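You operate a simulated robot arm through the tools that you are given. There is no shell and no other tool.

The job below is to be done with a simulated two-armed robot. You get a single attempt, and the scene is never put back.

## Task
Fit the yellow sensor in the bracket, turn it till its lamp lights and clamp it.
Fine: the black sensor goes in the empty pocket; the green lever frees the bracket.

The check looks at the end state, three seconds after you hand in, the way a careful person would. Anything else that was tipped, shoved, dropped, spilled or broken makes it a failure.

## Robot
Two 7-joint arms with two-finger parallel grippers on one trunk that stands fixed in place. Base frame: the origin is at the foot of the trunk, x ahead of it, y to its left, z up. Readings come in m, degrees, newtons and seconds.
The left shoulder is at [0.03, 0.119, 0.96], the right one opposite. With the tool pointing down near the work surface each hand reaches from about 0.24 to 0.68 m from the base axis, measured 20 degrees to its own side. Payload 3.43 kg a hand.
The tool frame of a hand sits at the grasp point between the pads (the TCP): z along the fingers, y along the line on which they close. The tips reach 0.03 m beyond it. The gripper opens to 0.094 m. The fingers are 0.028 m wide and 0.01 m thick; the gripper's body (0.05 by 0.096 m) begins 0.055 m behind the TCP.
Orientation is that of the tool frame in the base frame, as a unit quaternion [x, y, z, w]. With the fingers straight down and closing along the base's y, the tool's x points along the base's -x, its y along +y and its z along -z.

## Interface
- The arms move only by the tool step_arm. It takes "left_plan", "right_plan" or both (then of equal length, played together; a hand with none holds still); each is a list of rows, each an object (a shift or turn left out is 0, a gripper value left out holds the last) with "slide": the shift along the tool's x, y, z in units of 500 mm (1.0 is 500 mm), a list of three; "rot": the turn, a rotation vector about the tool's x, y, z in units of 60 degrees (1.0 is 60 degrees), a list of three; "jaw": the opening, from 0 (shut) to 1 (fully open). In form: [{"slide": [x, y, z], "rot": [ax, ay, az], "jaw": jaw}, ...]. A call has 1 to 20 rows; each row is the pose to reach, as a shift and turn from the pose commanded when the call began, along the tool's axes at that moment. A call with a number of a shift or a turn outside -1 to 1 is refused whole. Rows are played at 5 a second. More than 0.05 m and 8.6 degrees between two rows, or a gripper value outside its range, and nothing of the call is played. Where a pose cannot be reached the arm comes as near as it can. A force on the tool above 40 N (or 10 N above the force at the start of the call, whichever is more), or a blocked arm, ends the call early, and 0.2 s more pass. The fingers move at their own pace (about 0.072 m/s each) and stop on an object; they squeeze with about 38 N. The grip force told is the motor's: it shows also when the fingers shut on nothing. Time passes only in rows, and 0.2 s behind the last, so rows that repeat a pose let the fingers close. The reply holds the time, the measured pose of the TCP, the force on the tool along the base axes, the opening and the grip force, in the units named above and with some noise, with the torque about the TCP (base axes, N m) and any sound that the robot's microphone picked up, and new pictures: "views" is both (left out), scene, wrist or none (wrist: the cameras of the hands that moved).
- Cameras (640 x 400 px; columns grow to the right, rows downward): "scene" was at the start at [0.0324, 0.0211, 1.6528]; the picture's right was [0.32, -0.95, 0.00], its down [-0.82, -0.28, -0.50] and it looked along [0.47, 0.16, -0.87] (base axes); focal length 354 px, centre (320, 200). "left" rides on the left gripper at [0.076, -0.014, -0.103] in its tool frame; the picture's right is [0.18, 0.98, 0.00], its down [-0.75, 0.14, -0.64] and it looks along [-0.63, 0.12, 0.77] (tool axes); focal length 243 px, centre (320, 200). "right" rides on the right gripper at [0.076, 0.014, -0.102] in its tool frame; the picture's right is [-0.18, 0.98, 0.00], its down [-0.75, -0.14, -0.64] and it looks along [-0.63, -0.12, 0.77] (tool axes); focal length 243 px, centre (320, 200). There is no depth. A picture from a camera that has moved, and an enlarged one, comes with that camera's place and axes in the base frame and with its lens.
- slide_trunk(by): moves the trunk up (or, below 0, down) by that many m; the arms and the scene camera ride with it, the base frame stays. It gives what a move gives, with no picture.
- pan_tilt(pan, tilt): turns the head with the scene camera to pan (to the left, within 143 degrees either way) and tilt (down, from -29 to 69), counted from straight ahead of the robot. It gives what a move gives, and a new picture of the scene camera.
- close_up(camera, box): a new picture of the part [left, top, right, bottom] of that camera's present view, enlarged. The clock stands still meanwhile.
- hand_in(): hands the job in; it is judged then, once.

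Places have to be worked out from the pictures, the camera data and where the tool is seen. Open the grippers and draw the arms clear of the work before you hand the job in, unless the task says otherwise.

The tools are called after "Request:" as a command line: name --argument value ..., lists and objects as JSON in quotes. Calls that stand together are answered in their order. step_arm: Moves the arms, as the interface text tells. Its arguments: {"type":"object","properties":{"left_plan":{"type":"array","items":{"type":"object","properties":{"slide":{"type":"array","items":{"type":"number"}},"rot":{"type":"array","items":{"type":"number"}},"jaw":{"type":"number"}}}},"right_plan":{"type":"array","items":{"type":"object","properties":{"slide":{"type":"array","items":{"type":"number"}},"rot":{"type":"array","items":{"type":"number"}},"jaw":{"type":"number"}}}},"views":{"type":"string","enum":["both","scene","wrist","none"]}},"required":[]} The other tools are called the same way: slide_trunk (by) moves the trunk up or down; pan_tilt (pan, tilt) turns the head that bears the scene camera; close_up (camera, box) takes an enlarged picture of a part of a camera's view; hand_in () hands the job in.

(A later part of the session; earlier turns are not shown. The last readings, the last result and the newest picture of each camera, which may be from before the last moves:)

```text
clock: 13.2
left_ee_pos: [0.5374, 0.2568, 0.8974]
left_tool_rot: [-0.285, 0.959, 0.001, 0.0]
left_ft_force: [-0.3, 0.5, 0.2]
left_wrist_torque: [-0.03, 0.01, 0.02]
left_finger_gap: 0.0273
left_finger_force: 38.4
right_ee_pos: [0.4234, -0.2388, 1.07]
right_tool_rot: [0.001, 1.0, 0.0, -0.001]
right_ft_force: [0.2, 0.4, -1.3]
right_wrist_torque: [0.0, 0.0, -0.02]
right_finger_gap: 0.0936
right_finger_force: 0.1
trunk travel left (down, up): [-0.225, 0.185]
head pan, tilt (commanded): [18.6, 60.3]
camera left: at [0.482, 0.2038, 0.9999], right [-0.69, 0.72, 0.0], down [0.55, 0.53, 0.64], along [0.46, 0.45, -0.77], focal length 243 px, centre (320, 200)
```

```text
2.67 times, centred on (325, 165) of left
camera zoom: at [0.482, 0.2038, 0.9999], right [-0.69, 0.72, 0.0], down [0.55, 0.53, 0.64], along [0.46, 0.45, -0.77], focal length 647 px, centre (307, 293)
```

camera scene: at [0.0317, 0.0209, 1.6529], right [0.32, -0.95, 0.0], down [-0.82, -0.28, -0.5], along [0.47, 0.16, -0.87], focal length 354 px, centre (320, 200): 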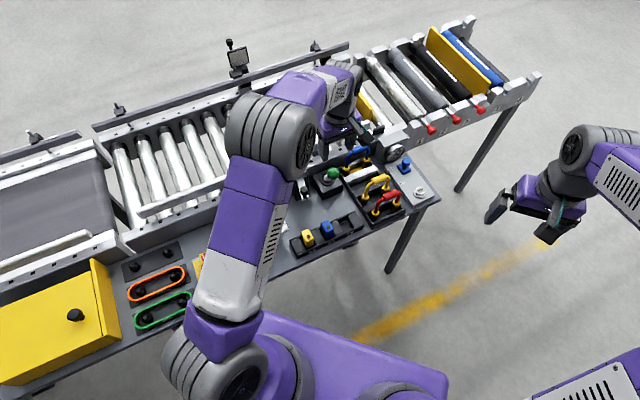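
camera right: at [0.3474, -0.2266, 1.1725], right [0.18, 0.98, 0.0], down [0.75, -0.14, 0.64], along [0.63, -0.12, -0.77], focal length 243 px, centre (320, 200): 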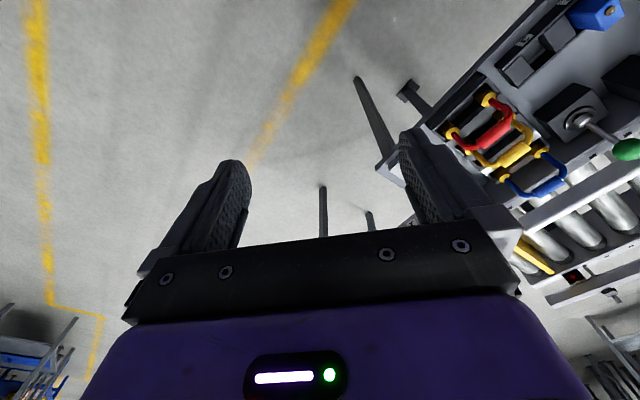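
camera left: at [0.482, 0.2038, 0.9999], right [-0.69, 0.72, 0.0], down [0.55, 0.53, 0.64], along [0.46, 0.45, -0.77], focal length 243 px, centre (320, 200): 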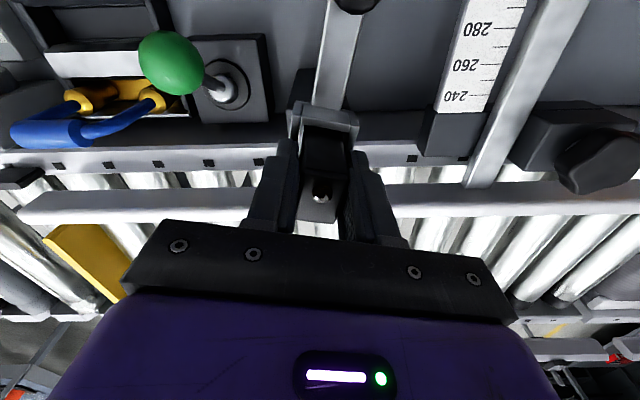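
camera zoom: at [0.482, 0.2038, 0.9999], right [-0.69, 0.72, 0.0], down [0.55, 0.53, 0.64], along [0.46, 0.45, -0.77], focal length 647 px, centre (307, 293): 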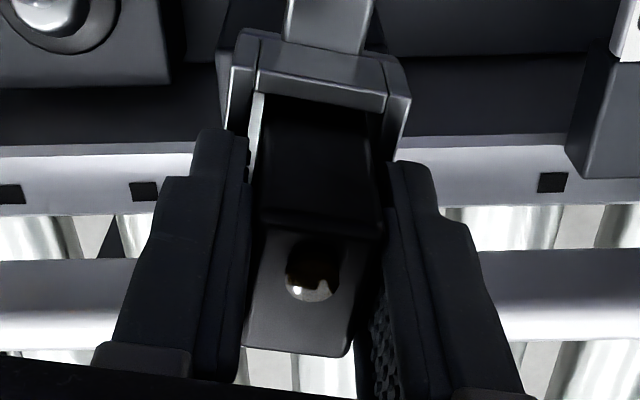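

The pads seem to hold the sensor evenly with no side force. I test with a small 12 mm lift to see whether the sensor comes free.

Request:
step_arm --left_plan '[{"slide": [0, 0, -0.008]}, {"slide": [0, 0, -0.016]}, {"slide": [0, 0, -0.024]}]' --views "none"

Request:
close_up --camera "left" --box '[250, 90, 400, 240]'

```text
clock: 14.0
left_ee_pos: [0.5388, 0.2567, 0.909]
left_tool_rot: [-0.284, 0.959, 0.001, 0.0]
left_ft_force: [0.3, -0.1, -1.4]
left_wrist_torque: [-0.03, 0.0, 0.0]
left_finger_gap: 0.0271
left_finger_force: 37.8
right_ee_pos: [0.4235, -0.2385, 1.0694]
right_tool_rot: [0.0, 1.0, 0.0, 0.0]
right_ft_force: [0.7, -0.9, 0.0]
right_wrist_torque: [0.0, -0.02, -0.05]
right_finger_gap: 0.0939
right_finger_force: 0.0
trunk travel left (down, up): [-0.225, 0.185]
head pan, tilt (commanded): [18.6, 60.3]
```

```text
2.67 times, centred on (325, 165) of left
camera zoom: at [0.4826, 0.2041, 1.0119], right [-0.69, 0.72, 0.0], down [0.55, 0.53, 0.64], along [0.46, 0.45, -0.77], focal length 647 px, centre (307, 293)
```

zoom: 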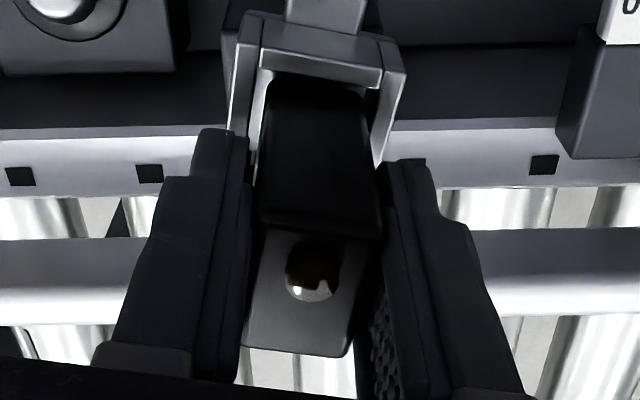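

The sensor rises with the fingers and its weight now shows, so the bracket is free. I lift it clear and carry it over pocket 3, turning to 45°.

Request:
step_arm --left_plan '[{"slide": [0, 0, -0.09]}, {"slide": [0, 0, -0.18]}, {"slide": [0.07, -0.05, -0.18], "rot": [0, 0, -0.05]}, {"slide": [0.145, -0.103, -0.18], "rot": [0, 0, -0.1]}, {"slide": [0.218, -0.155, -0.18], "rot": [0, 0, -0.15]}, {"slide": [0.29, -0.206, -0.18], "rot": [0, 0, -0.2]}]' --views "both"

Request:
close_up --camera "left" --box '[220, 20, 460, 240]'

Request:
close_up --camera "scene" --box '[260, 140, 420, 260]'

```text
clock: 15.4
left_ee_pos: [0.4731, 0.0932, 0.9965]
left_tool_rot: [-0.384, 0.923, 0.0, 0.0]
left_ft_force: [-0.2, -0.3, -0.9]
left_wrist_torque: [-0.01, 0.02, 0.01]
left_finger_gap: 0.0273
left_finger_force: 37.8
right_ee_pos: [0.4223, -0.2392, 1.0706]
right_tool_rot: [0.0, 1.0, 0.0, 0.0]
right_ft_force: [-0.1, 0.1, 0.6]
right_wrist_torque: [-0.02, 0.0, 0.0]
right_finger_gap: 0.094
right_finger_force: 0.1
trunk travel left (down, up): [-0.225, 0.185]
head pan, tilt (commanded): [18.6, 60.3]
camera scene: at [0.0321, 0.0203, 1.6528], right [0.32, -0.95, 0.0], down [-0.82, -0.28, -0.5], along [0.47, 0.16, -0.87], focal length 354 px, centre (320, 200)
camera left: at [0.4305, 0.0296, 1.1005], right [-0.83, 0.56, 0.0], down [0.43, 0.63, 0.64], along [0.36, 0.53, -0.76], focal length 243 px, centre (320, 200)
```

scene: 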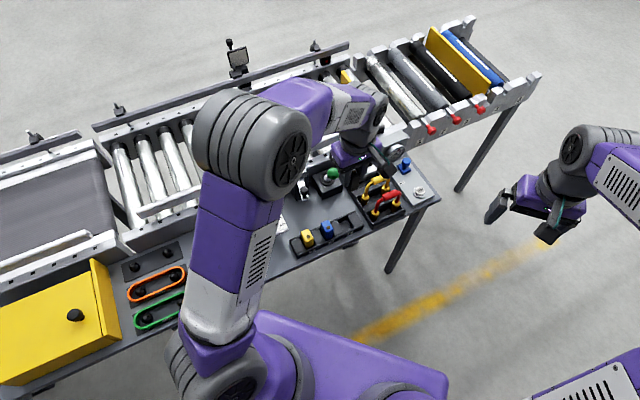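
left: 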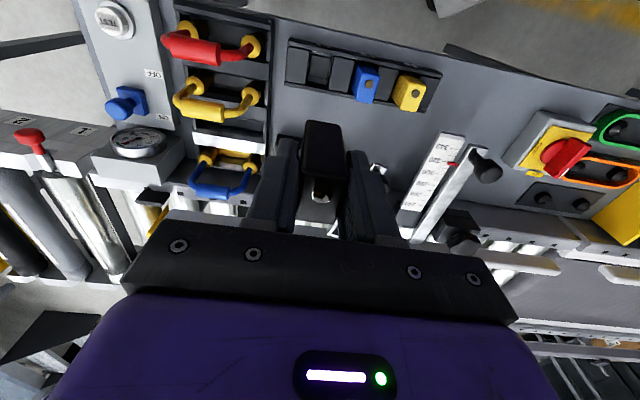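

```text
1.82 times, centred on (340, 130) of left
camera zoom: at [0.4305, 0.0296, 1.1005], right [-0.83, 0.56, 0.0], down [0.43, 0.63, 0.64], along [0.36, 0.53, -0.76], focal length 441 px, centre (284, 327)
```

zoom: 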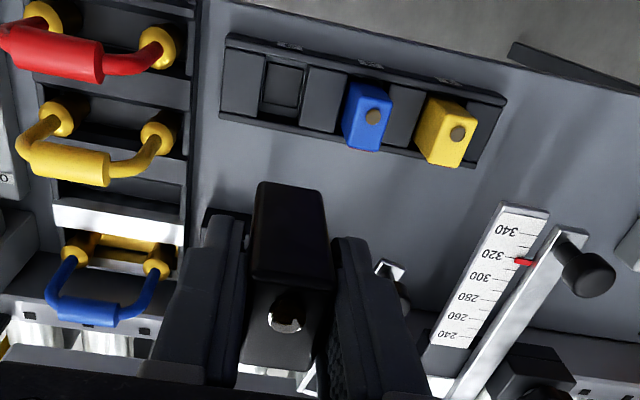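

```text
3.33 times, centred on (340, 200) of scene
camera zoom: at [0.0321, 0.0203, 1.6528], right [0.32, -0.95, 0.0], down [-0.82, -0.28, -0.5], along [0.47, 0.16, -0.87], focal length 1182 px, centre (253, 200)
```

zoom: 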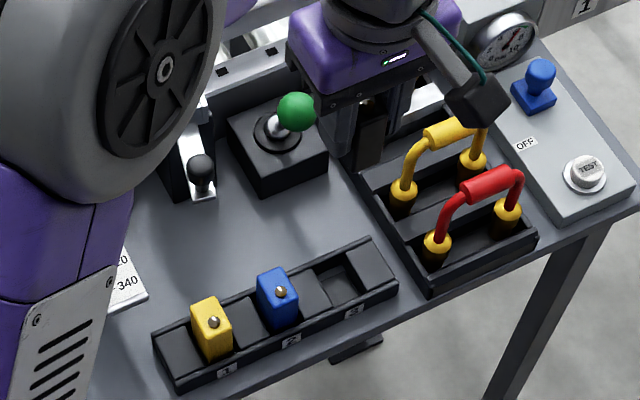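

The black sensor is held firmly over pocket 3. I enlarge the view to measure how far it reaches below the fingers and to check the pocket alignment.

Request:
close_up --camera "left" --box '[270, 100, 380, 230]'

Request:
close_up --camera "left" --box '[280, 30, 400, 110]'

```text
3.08 times, centred on (325, 165) of left
camera zoom: at [0.4305, 0.0296, 1.1005], right [-0.83, 0.56, 0.0], down [0.43, 0.63, 0.64], along [0.36, 0.53, -0.76], focal length 746 px, centre (305, 308)
```

zoom: 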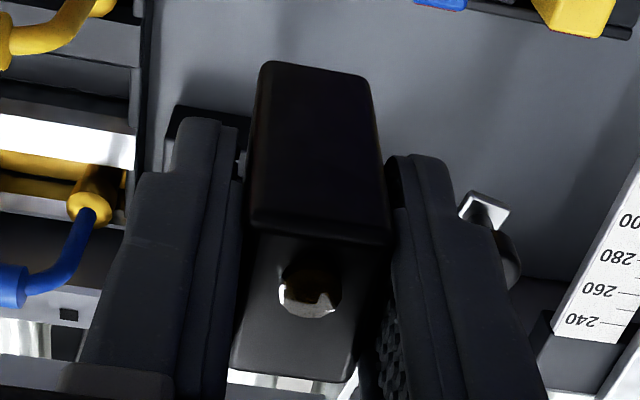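

```text
5.00 times, centred on (340, 70) of left
camera zoom: at [0.4305, 0.0296, 1.1005], right [-0.83, 0.56, 0.0], down [0.43, 0.63, 0.64], along [0.36, 0.53, -0.76], focal length 1213 px, centre (220, 850)
```

zoom: 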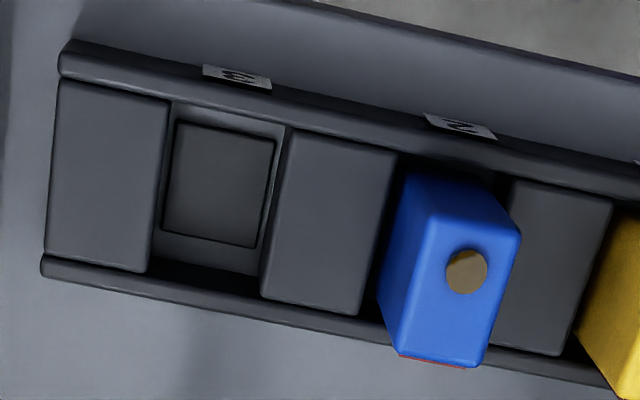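

The sensor's bottom is about 59 mm below the grasp point, so it should rest with the grasp point at about 0.779. Pocket 3's opening is about 32 x 42 mm, centred at (0.4737, 0.0917). I lower to 10 mm above rest and check.

Request:
step_arm --left_plan '[{"slide": [0.006, -0.001, 0.083]}, {"slide": [0.006, -0.001, 0.166]}, {"slide": [0.006, -0.001, 0.249]}, {"slide": [0.006, -0.001, 0.332]}, {"slide": [0.006, -0.001, 0.372]}]' --views "both"

Request:
close_up --camera "left" --box '[220, 80, 420, 240]'

Request:
close_up --camera "scene" --box '[280, 170, 400, 260]'

```text
clock: 16.6
left_ee_pos: [0.472, 0.0902, 0.8109]
left_tool_rot: [-0.383, 0.924, 0.0, 0.001]
left_ft_force: [-0.4, 0.0, -0.7]
left_wrist_torque: [0.01, -0.03, -0.02]
left_finger_gap: 0.0276
left_finger_force: 37.5
right_ee_pos: [0.4242, -0.2381, 1.0693]
right_tool_rot: [0.0, 1.0, 0.0, 0.0]
right_ft_force: [-0.3, -1.0, -0.1]
right_wrist_torque: [0.03, 0.02, 0.03]
right_finger_gap: 0.094
right_finger_force: 0.0
trunk travel left (down, up): [-0.225, 0.185]
head pan, tilt (commanded): [18.6, 60.3]
camera scene: at [0.0326, 0.021, 1.6528], right [0.32, -0.95, 0.0], down [-0.82, -0.28, -0.5], along [0.47, 0.16, -0.87], focal length 354 px, centre (320, 200)
camera left: at [0.429, 0.0268, 0.915], right [-0.83, 0.56, 0.0], down [0.43, 0.63, 0.64], along [0.36, 0.53, -0.77], focal length 243 px, centre (320, 200)
```

scene: 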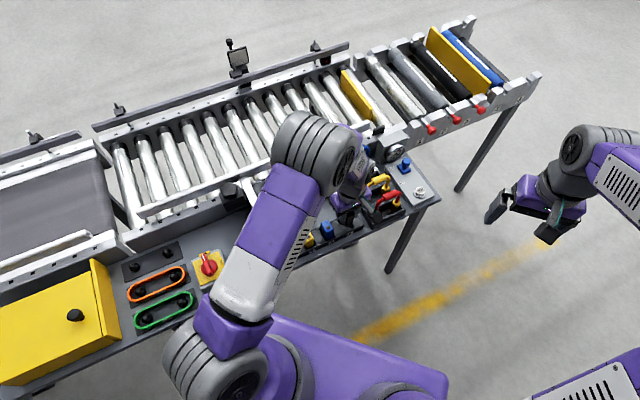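
left: 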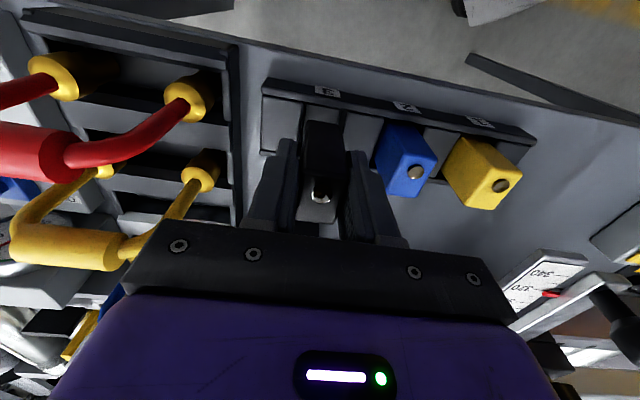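

```text
2.50 times, centred on (320, 160) of left
camera zoom: at [0.429, 0.0268, 0.915], right [-0.83, 0.56, 0.0], down [0.43, 0.63, 0.64], along [0.36, 0.53, -0.77], focal length 606 px, centre (320, 300)
```

zoom: 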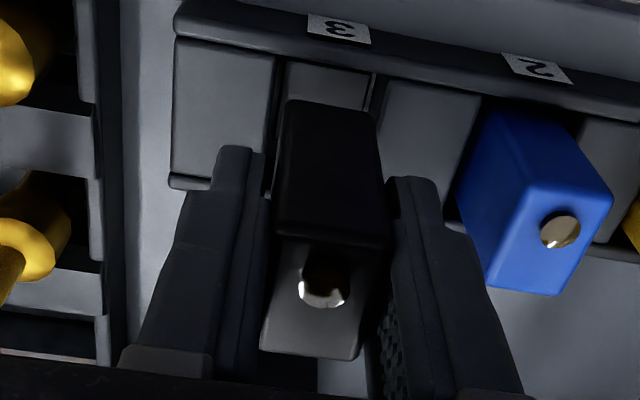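

```text
4.44 times, centred on (340, 215) of scene
camera zoom: at [0.0326, 0.021, 1.6528], right [0.32, -0.95, 0.0], down [-0.82, -0.28, -0.5], along [0.47, 0.16, -0.87], focal length 1576 px, centre (231, 133)
```

zoom: 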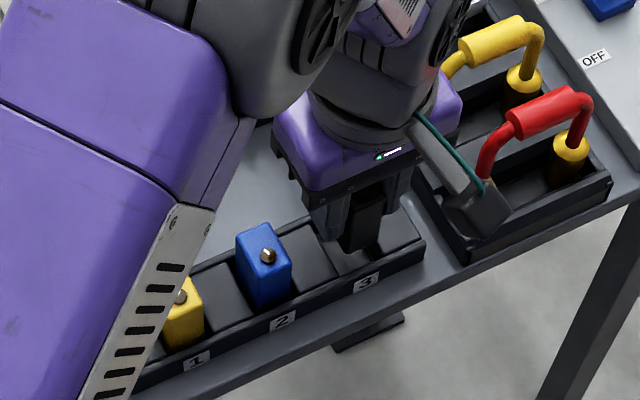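

The sensor is centred over pocket 3 with even margins. I lower it the last 3 cm in small steps, watching for contact.

Request:
step_arm --left_plan '[{"slide": [0, 0, 0.02]}, {"slide": [0, 0, 0.04]}, {"slide": [0, 0, 0.05]}, {"slide": [0, 0, 0.056]}]' --views "wrist"

Request:
close_up --camera "left" --box '[220, 80, 420, 240]'

```text
clock: 17.6
left_ee_pos: [0.4725, 0.0903, 0.7842]
left_tool_rot: [-0.384, 0.923, 0.001, 0.0]
left_ft_force: [-0.3, -1.0, -0.4]
left_wrist_torque: [-0.04, 0.01, 0.03]
left_finger_gap: 0.0277
left_finger_force: 37.8
right_ee_pos: [0.424, -0.2385, 1.0698]
right_tool_rot: [0.0, 1.0, -0.001, 0.001]
right_ft_force: [0.9, -0.3, -0.1]
right_wrist_torque: [0.0, 0.02, -0.02]
right_finger_gap: 0.094
right_finger_force: 0.1
trunk travel left (down, up): [-0.225, 0.185]
head pan, tilt (commanded): [18.6, 60.3]
camera left: at [0.4289, 0.0269, 0.8874], right [-0.83, 0.56, 0.0], down [0.43, 0.63, 0.64], along [0.36, 0.53, -0.77], focal length 243 px, centre (320, 200)
```

left: 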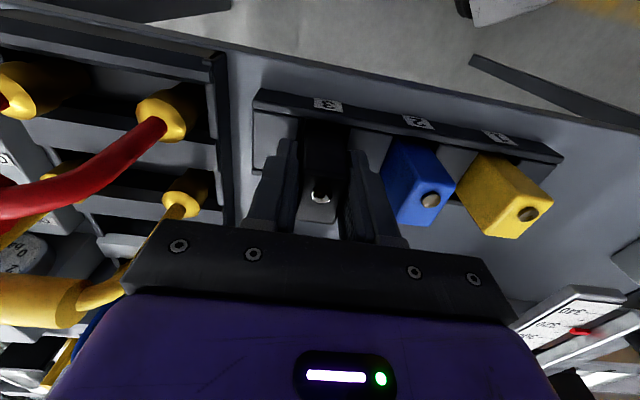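

```text
2.50 times, centred on (320, 160) of left
camera zoom: at [0.4289, 0.0269, 0.8874], right [-0.83, 0.56, 0.0], down [0.43, 0.63, 0.64], along [0.36, 0.53, -0.77], focal length 606 px, centre (320, 300)
```

zoom: 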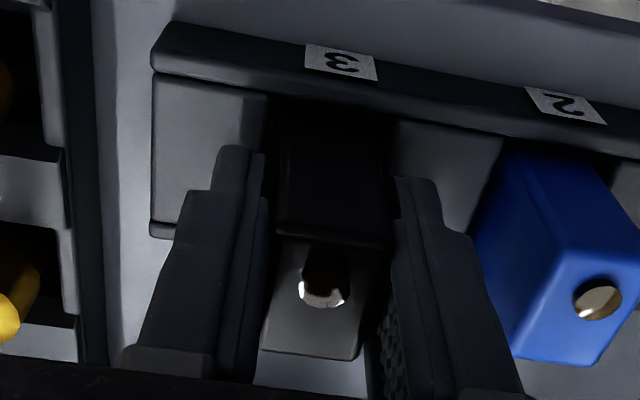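

No contact yet at 0.784. I go down another 5 mm in 1 mm rows and read the force.

Request:
step_arm --left_plan '[{"slide": [0, 0, 0.003]}, {"slide": [0, 0, 0.006]}, {"slide": [0, 0, 0.009]}]' --views "none"

Request:
step_arm --left_plan '[{"slide": [0, 0, 0.002]}, {"slide": [0, 0, 0.004]}]' --views "none"

```text
clock: 18.4
left_ee_pos: [0.4735, 0.0899, 0.781]
left_tool_rot: [-0.383, 0.924, 0.001, 0.001]
left_ft_force: [0.4, 0.3, -0.6]
left_wrist_torque: [0.0, 0.0, 0.02]
left_finger_gap: 0.0275
left_finger_force: 38.3
right_ee_pos: [0.4229, -0.2382, 1.0697]
right_tool_rot: [0.0, 1.0, 0.0, 0.001]
right_ft_force: [-0.3, -0.2, 0.6]
right_wrist_torque: [0.01, -0.03, 0.02]
right_finger_gap: 0.0939
right_finger_force: 0.1
trunk travel left (down, up): [-0.225, 0.185]
head pan, tilt (commanded): [18.6, 60.3]
```

```text
clock: 19.0
left_ee_pos: [0.4737, 0.0886, 0.7788]
left_tool_rot: [-0.382, 0.924, 0.001, 0.0]
left_ft_force: [-1.2, 0.2, -0.2]
left_wrist_torque: [-0.02, 0.03, -0.02]
left_finger_gap: 0.0275
left_finger_force: 37.7
right_ee_pos: [0.4242, -0.2389, 1.069]
right_tool_rot: [-0.001, 1.0, 0.0, 0.0]
right_ft_force: [-0.2, -0.1, -0.3]
right_wrist_torque: [0.01, 0.0, 0.01]
right_finger_gap: 0.094
right_finger_force: 0.0
trunk travel left (down, up): [-0.225, 0.185]
head pan, tilt (commanded): [18.6, 60.3]
```

Still hanging free at 0.779. I keep lowering in small steps.

Request:
step_arm --left_plan '[{"slide": [0, 0, 0.002]}, {"slide": [0, 0, 0.004]}]' --views "none"

Request:
step_arm --left_plan '[{"slide": [0, 0, 0.002]}, {"slide": [0, 0, 0.004]}]' --views "wrist"

Request:
close_up --camera "left" --box '[220, 80, 460, 240]'

```text
clock: 19.6
left_ee_pos: [0.4721, 0.0888, 0.7753]
left_tool_rot: [-0.384, 0.923, 0.0, 0.001]
left_ft_force: [0.6, -0.2, -0.7]
left_wrist_torque: [-0.01, 0.03, -0.03]
left_finger_gap: 0.0271
left_finger_force: 38.0
right_ee_pos: [0.4235, -0.2376, 1.0703]
right_tool_rot: [0.0, 1.0, 0.001, 0.0]
right_ft_force: [-1.1, 0.6, -0.4]
right_wrist_torque: [-0.01, 0.01, -0.01]
right_finger_gap: 0.094
right_finger_force: 0.0
trunk travel left (down, up): [-0.225, 0.185]
head pan, tilt (commanded): [18.6, 60.3]
```

```text
clock: 20.2
left_ee_pos: [0.4725, 0.0895, 0.7753]
left_tool_rot: [-0.383, 0.924, 0.001, 0.0]
left_ft_force: [-1.0, -0.1, 3.2]
left_wrist_torque: [-0.06, 0.08, -0.01]
left_finger_gap: 0.0275
left_finger_force: 38.1
right_ee_pos: [0.4236, -0.2388, 1.0703]
right_tool_rot: [-0.001, 1.0, 0.001, 0.0]
right_ft_force: [0.0, 0.8, 0.6]
right_wrist_torque: [0.01, 0.02, -0.04]
right_finger_gap: 0.0939
right_finger_force: 0.1
trunk travel left (down, up): [-0.225, 0.185]
head pan, tilt (commanded): [18.6, 60.3]
camera left: at [0.4283, 0.026, 0.8776], right [-0.83, 0.56, 0.0], down [0.43, 0.63, 0.64], along [0.36, 0.53, -0.77], focal length 243 px, centre (320, 200)
```

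left: 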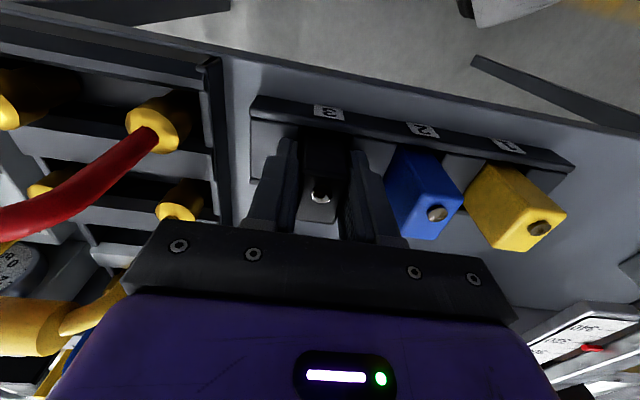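

```text
2.50 times, centred on (340, 160) of left
camera zoom: at [0.4283, 0.026, 0.8776], right [-0.83, 0.56, 0.0], down [0.43, 0.63, 0.64], along [0.36, 0.53, -0.77], focal length 606 px, centre (270, 300)
```

zoom: 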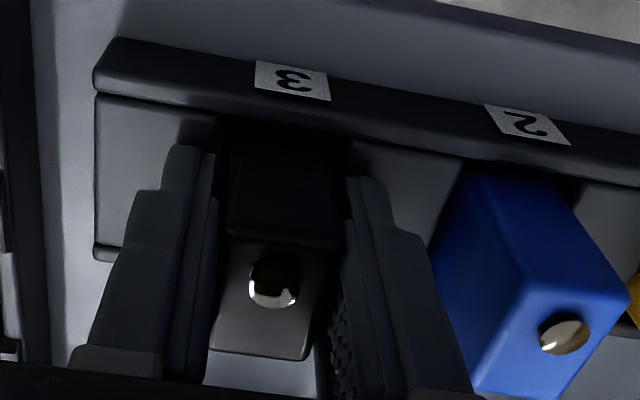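

Contact is felt (about 4 N upward) at 0.775, so the sensor stands on the pocket floor. I open the fingers part way, wait, and rise straight up.

Request:
step_arm --left_plan '[{"jaw": 0.5}, {"jaw": 0.5}, {"slide": [0, 0, -0.04], "jaw": 0.5}, {"slide": [0, 0, -0.12], "jaw": 0.5}, {"slide": [0, 0, -0.2], "jaw": 0.5}]' --views "wrist"

Request:
close_up --camera "left" --box '[240, 60, 440, 200]'

```text
clock: 21.4
left_ee_pos: [0.4727, 0.0887, 0.8736]
left_tool_rot: [-0.383, 0.924, 0.001, 0.0]
left_ft_force: [-0.3, -0.3, -0.1]
left_wrist_torque: [-0.01, -0.04, -0.03]
left_finger_gap: 0.047
left_finger_force: 0.2
right_ee_pos: [0.4221, -0.2386, 1.0697]
right_tool_rot: [0.0, 1.0, 0.0, 0.0]
right_ft_force: [-0.3, 0.6, 0.9]
right_wrist_torque: [0.01, 0.02, -0.04]
right_finger_gap: 0.0941
right_finger_force: 0.0
trunk travel left (down, up): [-0.225, 0.185]
head pan, tilt (commanded): [18.6, 60.3]
camera left: at [0.4281, 0.0255, 0.9772], right [-0.83, 0.56, 0.0], down [0.43, 0.63, 0.64], along [0.36, 0.53, -0.77], focal length 243 px, centre (320, 200)
```

left: 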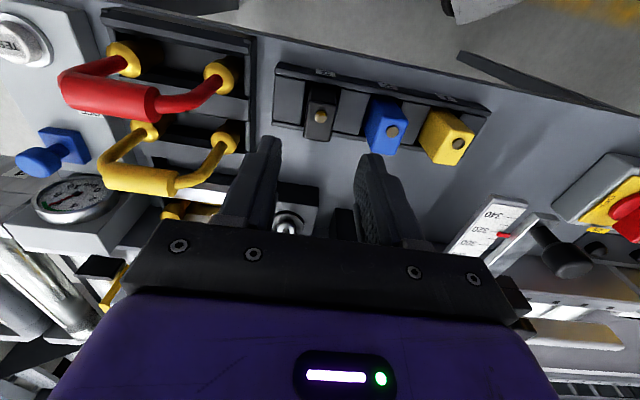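

```text
2.86 times, centred on (340, 130) of left
camera zoom: at [0.4281, 0.0255, 0.9772], right [-0.83, 0.56, 0.0], down [0.43, 0.63, 0.64], along [0.36, 0.53, -0.77], focal length 693 px, centre (263, 400)
```

zoom: 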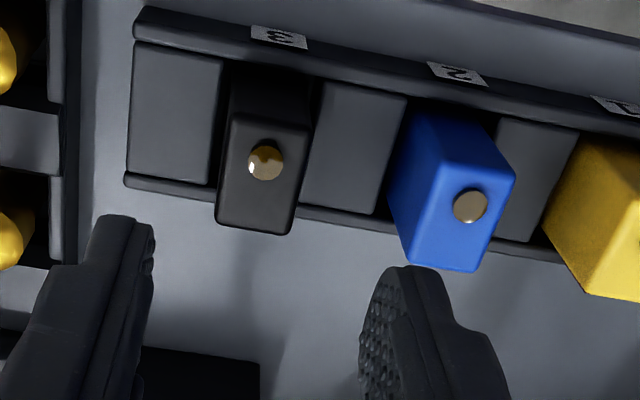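

The black sensor stands squarely in pocket 3 (top centre measured at (0.473, 0.090)). I slide the hand 120 mm along the tray to hover over the yellow sensor and measure it from the same relative viewpoint.

Request:
step_arm --left_plan '[{"slide": [0, 0.08, 0]}, {"slide": [0, 0.16, 0]}, {"slide": [0, 0.24, 0]}]' --views "wrist"

Request:
close_up --camera "left" --box '[240, 60, 440, 200]'

```text
clock: 22.2
left_ee_pos: [0.3888, 0.1739, 0.873]
left_tool_rot: [-0.383, 0.924, 0.001, 0.0]
left_ft_force: [-0.4, -0.9, 0.2]
left_wrist_torque: [0.0, 0.0, -0.02]
left_finger_gap: 0.0471
left_finger_force: 0.0
right_ee_pos: [0.4231, -0.2389, 1.069]
right_tool_rot: [0.0, 1.0, 0.0, 0.001]
right_ft_force: [1.2, 0.1, 0.6]
right_wrist_torque: [0.02, 0.04, 0.02]
right_finger_gap: 0.0939
right_finger_force: 0.0
trunk travel left (down, up): [-0.225, 0.185]
head pan, tilt (commanded): [18.6, 60.3]
camera left: at [0.3436, 0.1102, 0.9764], right [-0.82, 0.57, 0.0], down [0.43, 0.63, 0.64], along [0.36, 0.53, -0.77], focal length 243 px, centre (320, 200)
```

left: 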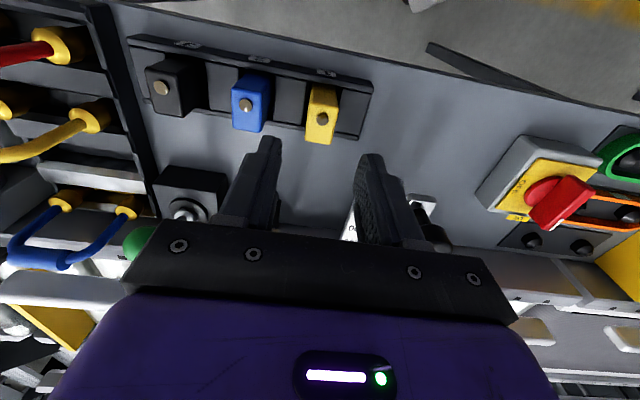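

```text
2.86 times, centred on (340, 130) of left
camera zoom: at [0.3436, 0.1102, 0.9764], right [-0.82, 0.57, 0.0], down [0.43, 0.63, 0.64], along [0.36, 0.53, -0.77], focal length 693 px, centre (263, 400)
```

zoom: 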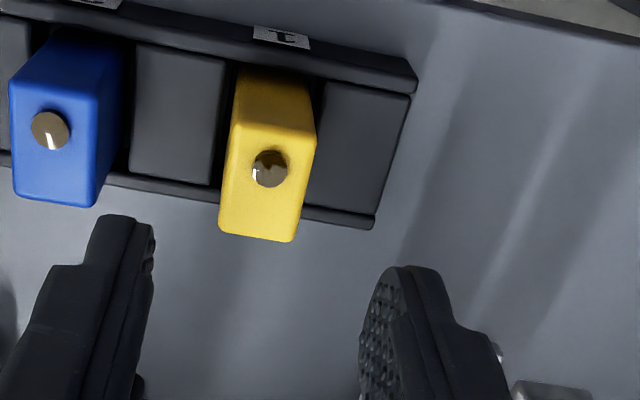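

Yellow sits about 2 mm off the matched pose, so I correct by that and lower to the same relative height (grasp point 0.775) around the yellow sensor.

Request:
step_arm --left_plan '[{"slide": [-0.0036, 0.0032, 0.08]}, {"slide": [-0.0036, 0.0032, 0.15]}, {"slide": [-0.0036, 0.0032, 0.196]}]' --views "wrist"

Request:
close_up --camera "left" --box '[220, 80, 420, 240]'

```text
clock: 23.0
left_ee_pos: [0.3868, 0.1789, 0.7765]
left_tool_rot: [-0.383, 0.924, 0.0, 0.0]
left_ft_force: [-0.7, 1.3, -0.3]
left_wrist_torque: [-0.02, 0.02, 0.01]
left_finger_gap: 0.0469
left_finger_force: 0.1
right_ee_pos: [0.4238, -0.2391, 1.0701]
right_tool_rot: [-0.001, 1.0, 0.001, 0.001]
right_ft_force: [0.9, 0.6, 0.2]
right_wrist_torque: [0.02, -0.03, -0.01]
right_finger_gap: 0.094
right_finger_force: 0.0
trunk travel left (down, up): [-0.225, 0.185]
head pan, tilt (commanded): [18.6, 60.3]
camera left: at [0.3429, 0.1139, 0.8791], right [-0.83, 0.56, 0.0], down [0.43, 0.63, 0.64], along [0.36, 0.53, -0.77], focal length 243 px, centre (320, 200)
```

left: 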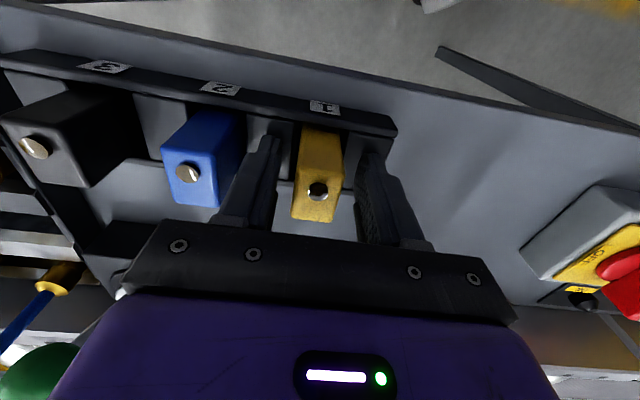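

```text
2.50 times, centred on (320, 160) of left
camera zoom: at [0.3429, 0.1139, 0.8791], right [-0.83, 0.56, 0.0], down [0.43, 0.63, 0.64], along [0.36, 0.53, -0.77], focal length 606 px, centre (320, 300)
```

zoom: 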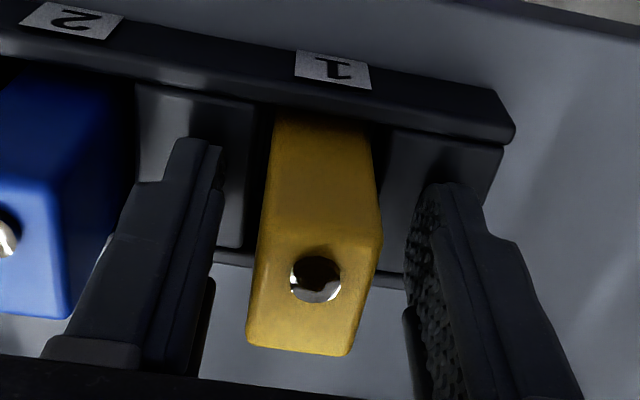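

Pin and edges are about 1.5 mm left of where the black one was when held, so I nudge that much and close on the yellow sensor.

Request:
step_arm --left_plan '[{"slide": [0.002, -0.003, 0.002]}, {"slide": [0.002, -0.003, 0.002], "jaw": 0.15}, {"slide": [0.002, -0.003, 0.002], "jaw": 0.15}, {"slide": [0.002, -0.003, 0.002], "jaw": 0.15}]' --views "wrist"

Request:
close_up --camera "left" --box '[220, 80, 420, 240]'

```text
clock: 24.0
left_ee_pos: [0.388, 0.1751, 0.7757]
left_tool_rot: [-0.383, 0.924, 0.001, 0.002]
left_ft_force: [0.2, 0.7, 0.7]
left_wrist_torque: [-0.01, 0.0, -0.03]
left_finger_gap: 0.0279
left_finger_force: 38.3
right_ee_pos: [0.4229, -0.2382, 1.0704]
right_tool_rot: [0.0, 1.0, 0.0, 0.0]
right_ft_force: [0.0, 0.3, -0.2]
right_wrist_torque: [-0.01, 0.01, 0.0]
right_finger_gap: 0.0939
right_finger_force: 0.0
trunk travel left (down, up): [-0.225, 0.185]
head pan, tilt (commanded): [18.6, 60.3]
camera left: at [0.3438, 0.1117, 0.8787], right [-0.83, 0.56, 0.0], down [0.43, 0.63, 0.64], along [0.36, 0.53, -0.77], focal length 243 px, centre (320, 200)
```

left: 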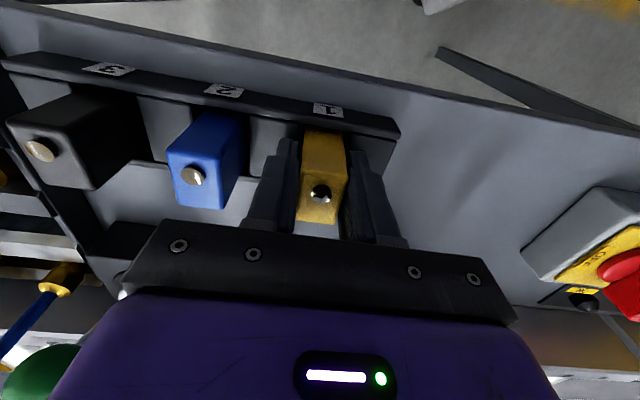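

```text
2.50 times, centred on (320, 160) of left
camera zoom: at [0.3438, 0.1117, 0.8787], right [-0.83, 0.56, 0.0], down [0.43, 0.63, 0.64], along [0.36, 0.53, -0.77], focal length 606 px, centre (320, 300)
```

zoom: 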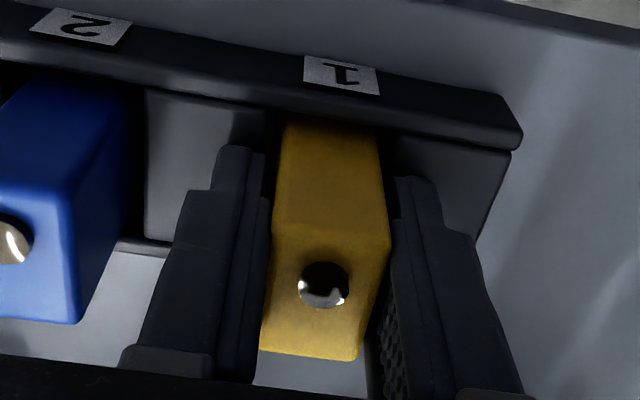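

Pin and edges now match the black sensor's grip exactly, and the gap is 28 mm. I lift the yellow sensor straight up and carry it above the bracket at 33°.

Request:
step_arm --left_plan '[{"slide": [0, 0, -0.03]}, {"slide": [0, 0, -0.11]}, {"slide": [0, 0, -0.2]}, {"slide": [0, 0, -0.29]}, {"slide": [0, 0, -0.38]}, {"slide": [0, 0, -0.46]}, {"slide": [-0.08, -0.024, -0.46], "rot": [0, 0, 0.05]}, {"slide": [-0.162, -0.048, -0.46], "rot": [0, 0, 0.1]}, {"slide": [-0.244, -0.072, -0.46], "rot": [0, 0, 0.15]}, {"slide": [-0.325, -0.096, -0.46], "rot": [0, 0, 0.2]}]' --views "both"

Request:
close_up --camera "left" --box '[220, 40, 420, 240]'

```text
clock: 26.2
left_ee_pos: [0.537, 0.2564, 1.0037]
left_tool_rot: [-0.284, 0.959, 0.001, -0.001]
left_ft_force: [0.4, -0.3, -0.5]
left_wrist_torque: [-0.01, 0.01, -0.01]
left_finger_gap: 0.0274
left_finger_force: 37.9
right_ee_pos: [0.4252, -0.2381, 1.0695]
right_tool_rot: [0.0, 1.0, 0.0, -0.001]
right_ft_force: [-0.7, -0.1, -0.1]
right_wrist_torque: [-0.03, 0.01, -0.02]
right_finger_gap: 0.094
right_finger_force: 0.0
trunk travel left (down, up): [-0.225, 0.185]
head pan, tilt (commanded): [18.6, 60.3]
camera scene: at [0.033, 0.0217, 1.6528], right [0.32, -0.95, 0.0], down [-0.82, -0.28, -0.49], along [0.47, 0.16, -0.87], focal length 354 px, centre (320, 200)
camera left: at [0.4818, 0.2028, 1.1071], right [-0.69, 0.72, 0.0], down [0.56, 0.53, 0.64], along [0.46, 0.44, -0.77], focal length 243 px, centre (320, 200)
```

scene: 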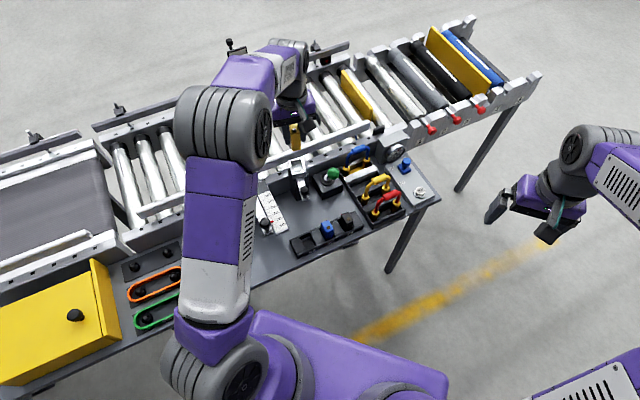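
left: 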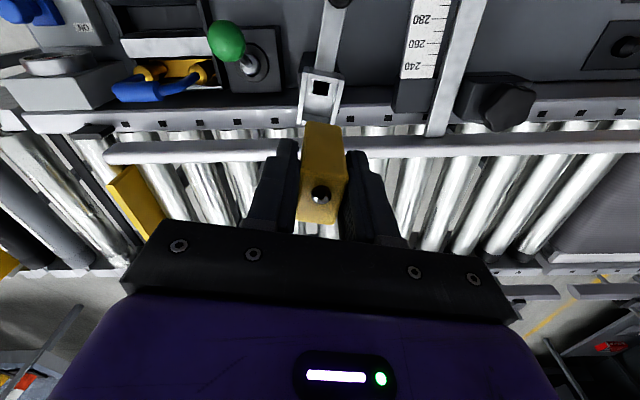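

```text
2.00 times, centred on (320, 140) of left
camera zoom: at [0.4818, 0.2028, 1.1071], right [-0.69, 0.72, 0.0], down [0.56, 0.53, 0.64], along [0.46, 0.44, -0.77], focal length 485 px, centre (320, 320)
```

zoom: 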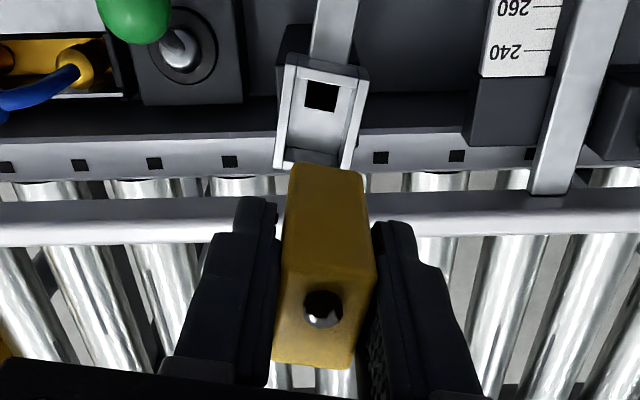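

The empty collar is visible: a silver open-backed box with a floor and a small square hole. I enlarge it to check the fit and compare orientation with the held sensor.

Request:
close_up --camera "left" --box '[285, 50, 365, 130]'

Request:
close_up --camera "scene" --box '[250, 110, 370, 210]'

```text
5.00 times, centred on (325, 90) of left
camera zoom: at [0.4818, 0.2028, 1.1071], right [-0.69, 0.72, 0.0], down [0.56, 0.53, 0.64], along [0.46, 0.44, -0.77], focal length 1213 px, centre (295, 750)
```

zoom: 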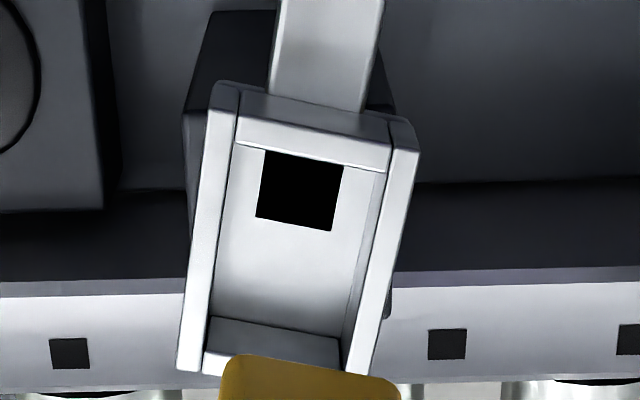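

```text
4.00 times, centred on (310, 160) of scene
camera zoom: at [0.033, 0.0217, 1.6528], right [0.32, -0.95, 0.0], down [-0.82, -0.28, -0.49], along [0.47, 0.16, -0.87], focal length 1418 px, centre (360, 360)
```

zoom: 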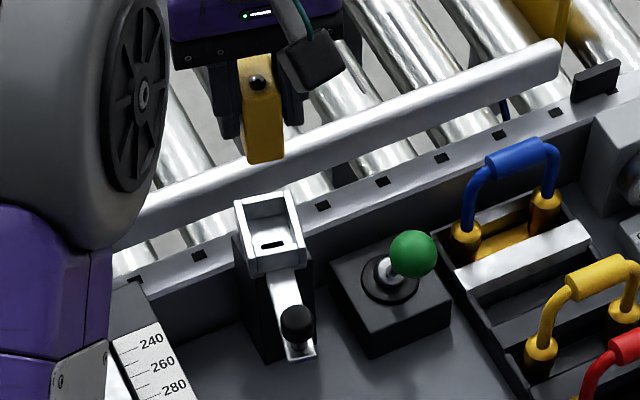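

The collar opening is about 29 x 41 mm, centred at (0.541, 0.258) at about 32.8°; the sensor fits with a few mm to spare. I lower to just above the collar and check.

Request:
step_arm --left_plan '[{"slide": [-0.002, 0, 0.08]}, {"slide": [-0.002, 0, 0.15]}, {"slide": [-0.002, 0, 0.162]}]' --views "both"

Request:
close_up --camera "left" --box '[260, 60, 380, 180]'

Request:
close_up --camera "scene" --box '[270, 130, 350, 210]'

```text
clock: 27.0
left_ee_pos: [0.5391, 0.2556, 0.9248]
left_tool_rot: [-0.284, 0.959, 0.001, 0.0]
left_ft_force: [0.2, -0.3, -0.6]
left_wrist_torque: [0.01, -0.03, 0.03]
left_finger_gap: 0.0275
left_finger_force: 37.6
right_ee_pos: [0.4237, -0.2374, 1.0693]
right_tool_rot: [0.0, 1.0, 0.0, -0.001]
right_ft_force: [-1.1, -0.1, 0.2]
right_wrist_torque: [-0.02, -0.01, 0.01]
right_finger_gap: 0.0943
right_finger_force: 0.1
trunk travel left (down, up): [-0.225, 0.185]
head pan, tilt (commanded): [18.6, 60.3]
camera scene: at [0.0326, 0.0212, 1.6528], right [0.32, -0.95, 0.0], down [-0.82, -0.28, -0.5], along [0.47, 0.16, -0.87], focal length 354 px, centre (320, 200)
camera left: at [0.4817, 0.203, 1.0273], right [-0.69, 0.72, 0.0], down [0.55, 0.53, 0.64], along [0.46, 0.45, -0.77], focal length 243 px, centre (320, 200)
```

scene: 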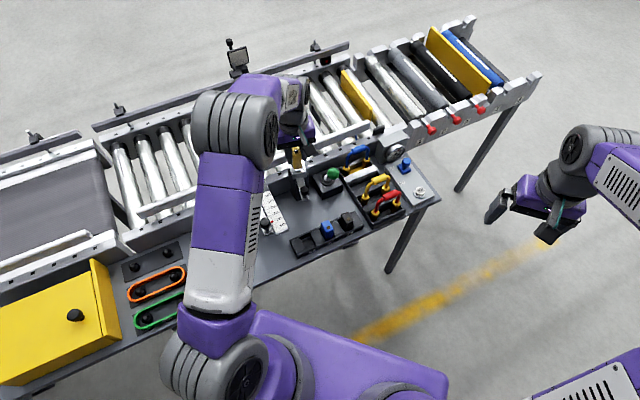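
left: 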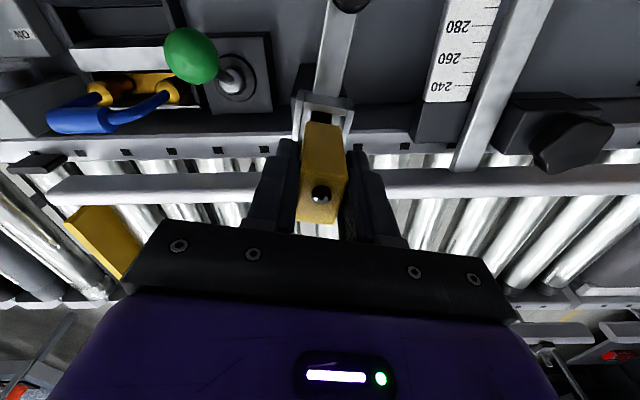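

```text
3.33 times, centred on (320, 120) of left
camera zoom: at [0.4817, 0.203, 1.0273], right [-0.69, 0.72, 0.0], down [0.55, 0.53, 0.64], along [0.46, 0.45, -0.77], focal length 809 px, centre (320, 467)
```

zoom: 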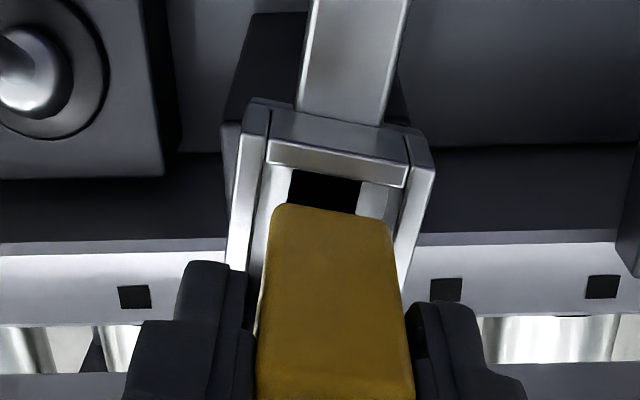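

```text
5.00 times, centred on (310, 170) of scene
camera zoom: at [0.0326, 0.0212, 1.6528], right [0.32, -0.95, 0.0], down [-0.82, -0.28, -0.5], along [0.47, 0.16, -0.87], focal length 1772 px, centre (370, 350)
```

zoom: 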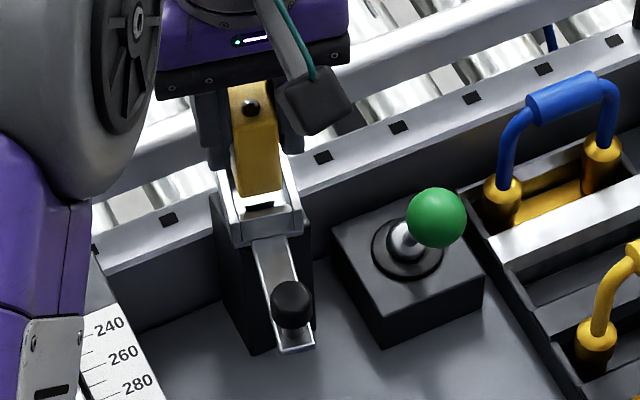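

Sensor and collar line up. I lower it into the collar in small steps, watching the force.

Request:
step_arm --left_plan '[{"slide": [0, 0, 0.012]}, {"slide": [0, 0, 0.024]}, {"slide": [0, 0, 0.036]}, {"slide": [0, 0, 0.046]}]' --views "wrist"

Request:
close_up --camera "left" --box '[260, 60, 380, 220]'

```text
clock: 28.0
left_ee_pos: [0.5384, 0.2551, 0.9018]
left_tool_rot: [-0.284, 0.959, 0.002, 0.0]
left_ft_force: [0.5, 0.0, -1.2]
left_wrist_torque: [0.02, 0.02, 0.0]
left_finger_gap: 0.0275
left_finger_force: 37.9
right_ee_pos: [0.4226, -0.2386, 1.069]
right_tool_rot: [0.0, 1.0, 0.0, 0.0]
right_ft_force: [0.4, 0.4, 0.4]
right_wrist_torque: [0.03, -0.01, -0.01]
right_finger_gap: 0.094
right_finger_force: 0.0
trunk travel left (down, up): [-0.225, 0.185]
head pan, tilt (commanded): [18.6, 60.3]
camera left: at [0.4813, 0.2029, 1.0047], right [-0.69, 0.72, 0.0], down [0.55, 0.53, 0.64], along [0.46, 0.44, -0.77], focal length 243 px, centre (320, 200)
```

left: 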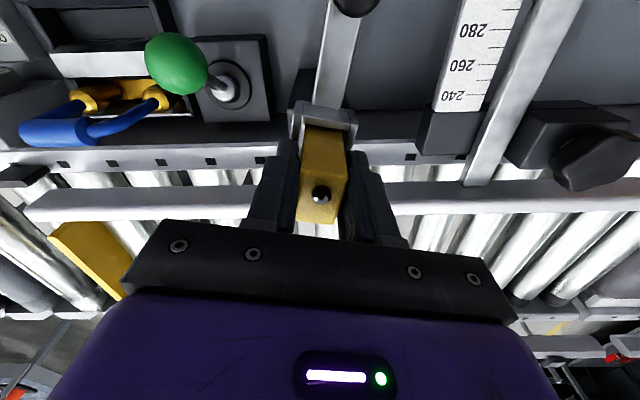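

```text
2.50 times, centred on (320, 140) of left
camera zoom: at [0.4813, 0.2029, 1.0047], right [-0.69, 0.72, 0.0], down [0.55, 0.53, 0.64], along [0.46, 0.44, -0.77], focal length 606 px, centre (320, 350)
```

zoom: 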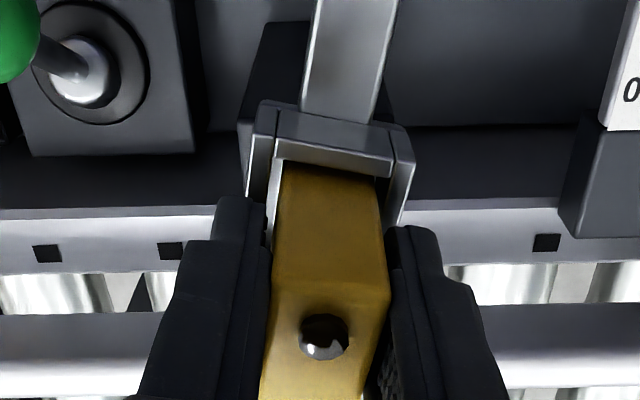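

The sensor is inside the collar at 0.902 with no contact yet. I lower the last few millimetres.

Request:
step_arm --left_plan '[{"slide": [0, 0, 0.003]}, {"slide": [0, 0, 0.006]}]' --views "none"

Request:
step_arm --left_plan '[{"slide": [0, 0, 0.002]}, {"slide": [0, 0, 0.004]}]' --views "none"

```text
clock: 28.6
left_ee_pos: [0.5373, 0.2558, 0.8982]
left_tool_rot: [-0.284, 0.959, 0.001, 0.0]
left_ft_force: [0.0, -1.0, 0.0]
left_wrist_torque: [0.03, -0.03, 0.01]
left_finger_gap: 0.0278
left_finger_force: 38.3
right_ee_pos: [0.4245, -0.238, 1.0709]
right_tool_rot: [0.0, 1.0, -0.001, 0.0]
right_ft_force: [0.0, -0.5, 0.3]
right_wrist_torque: [-0.01, 0.0, 0.03]
right_finger_gap: 0.0939
right_finger_force: 0.0
trunk travel left (down, up): [-0.225, 0.185]
head pan, tilt (commanded): [18.6, 60.3]
```

```text
clock: 29.2
left_ee_pos: [0.5383, 0.2572, 0.8981]
left_tool_rot: [-0.284, 0.959, 0.002, 0.001]
left_ft_force: [-0.1, 0.1, 5.5]
left_wrist_torque: [-0.02, 0.01, -0.01]
left_finger_gap: 0.0274
left_finger_force: 38.2
right_ee_pos: [0.4227, -0.2381, 1.0692]
right_tool_rot: [-0.001, 1.0, 0.0, 0.0]
right_ft_force: [-0.1, -0.8, 0.5]
right_wrist_torque: [0.01, 0.0, 0.01]
right_finger_gap: 0.094
right_finger_force: 0.0
trunk travel left (down, up): [-0.225, 0.185]
head pan, tilt (commanded): [18.6, 60.3]
```

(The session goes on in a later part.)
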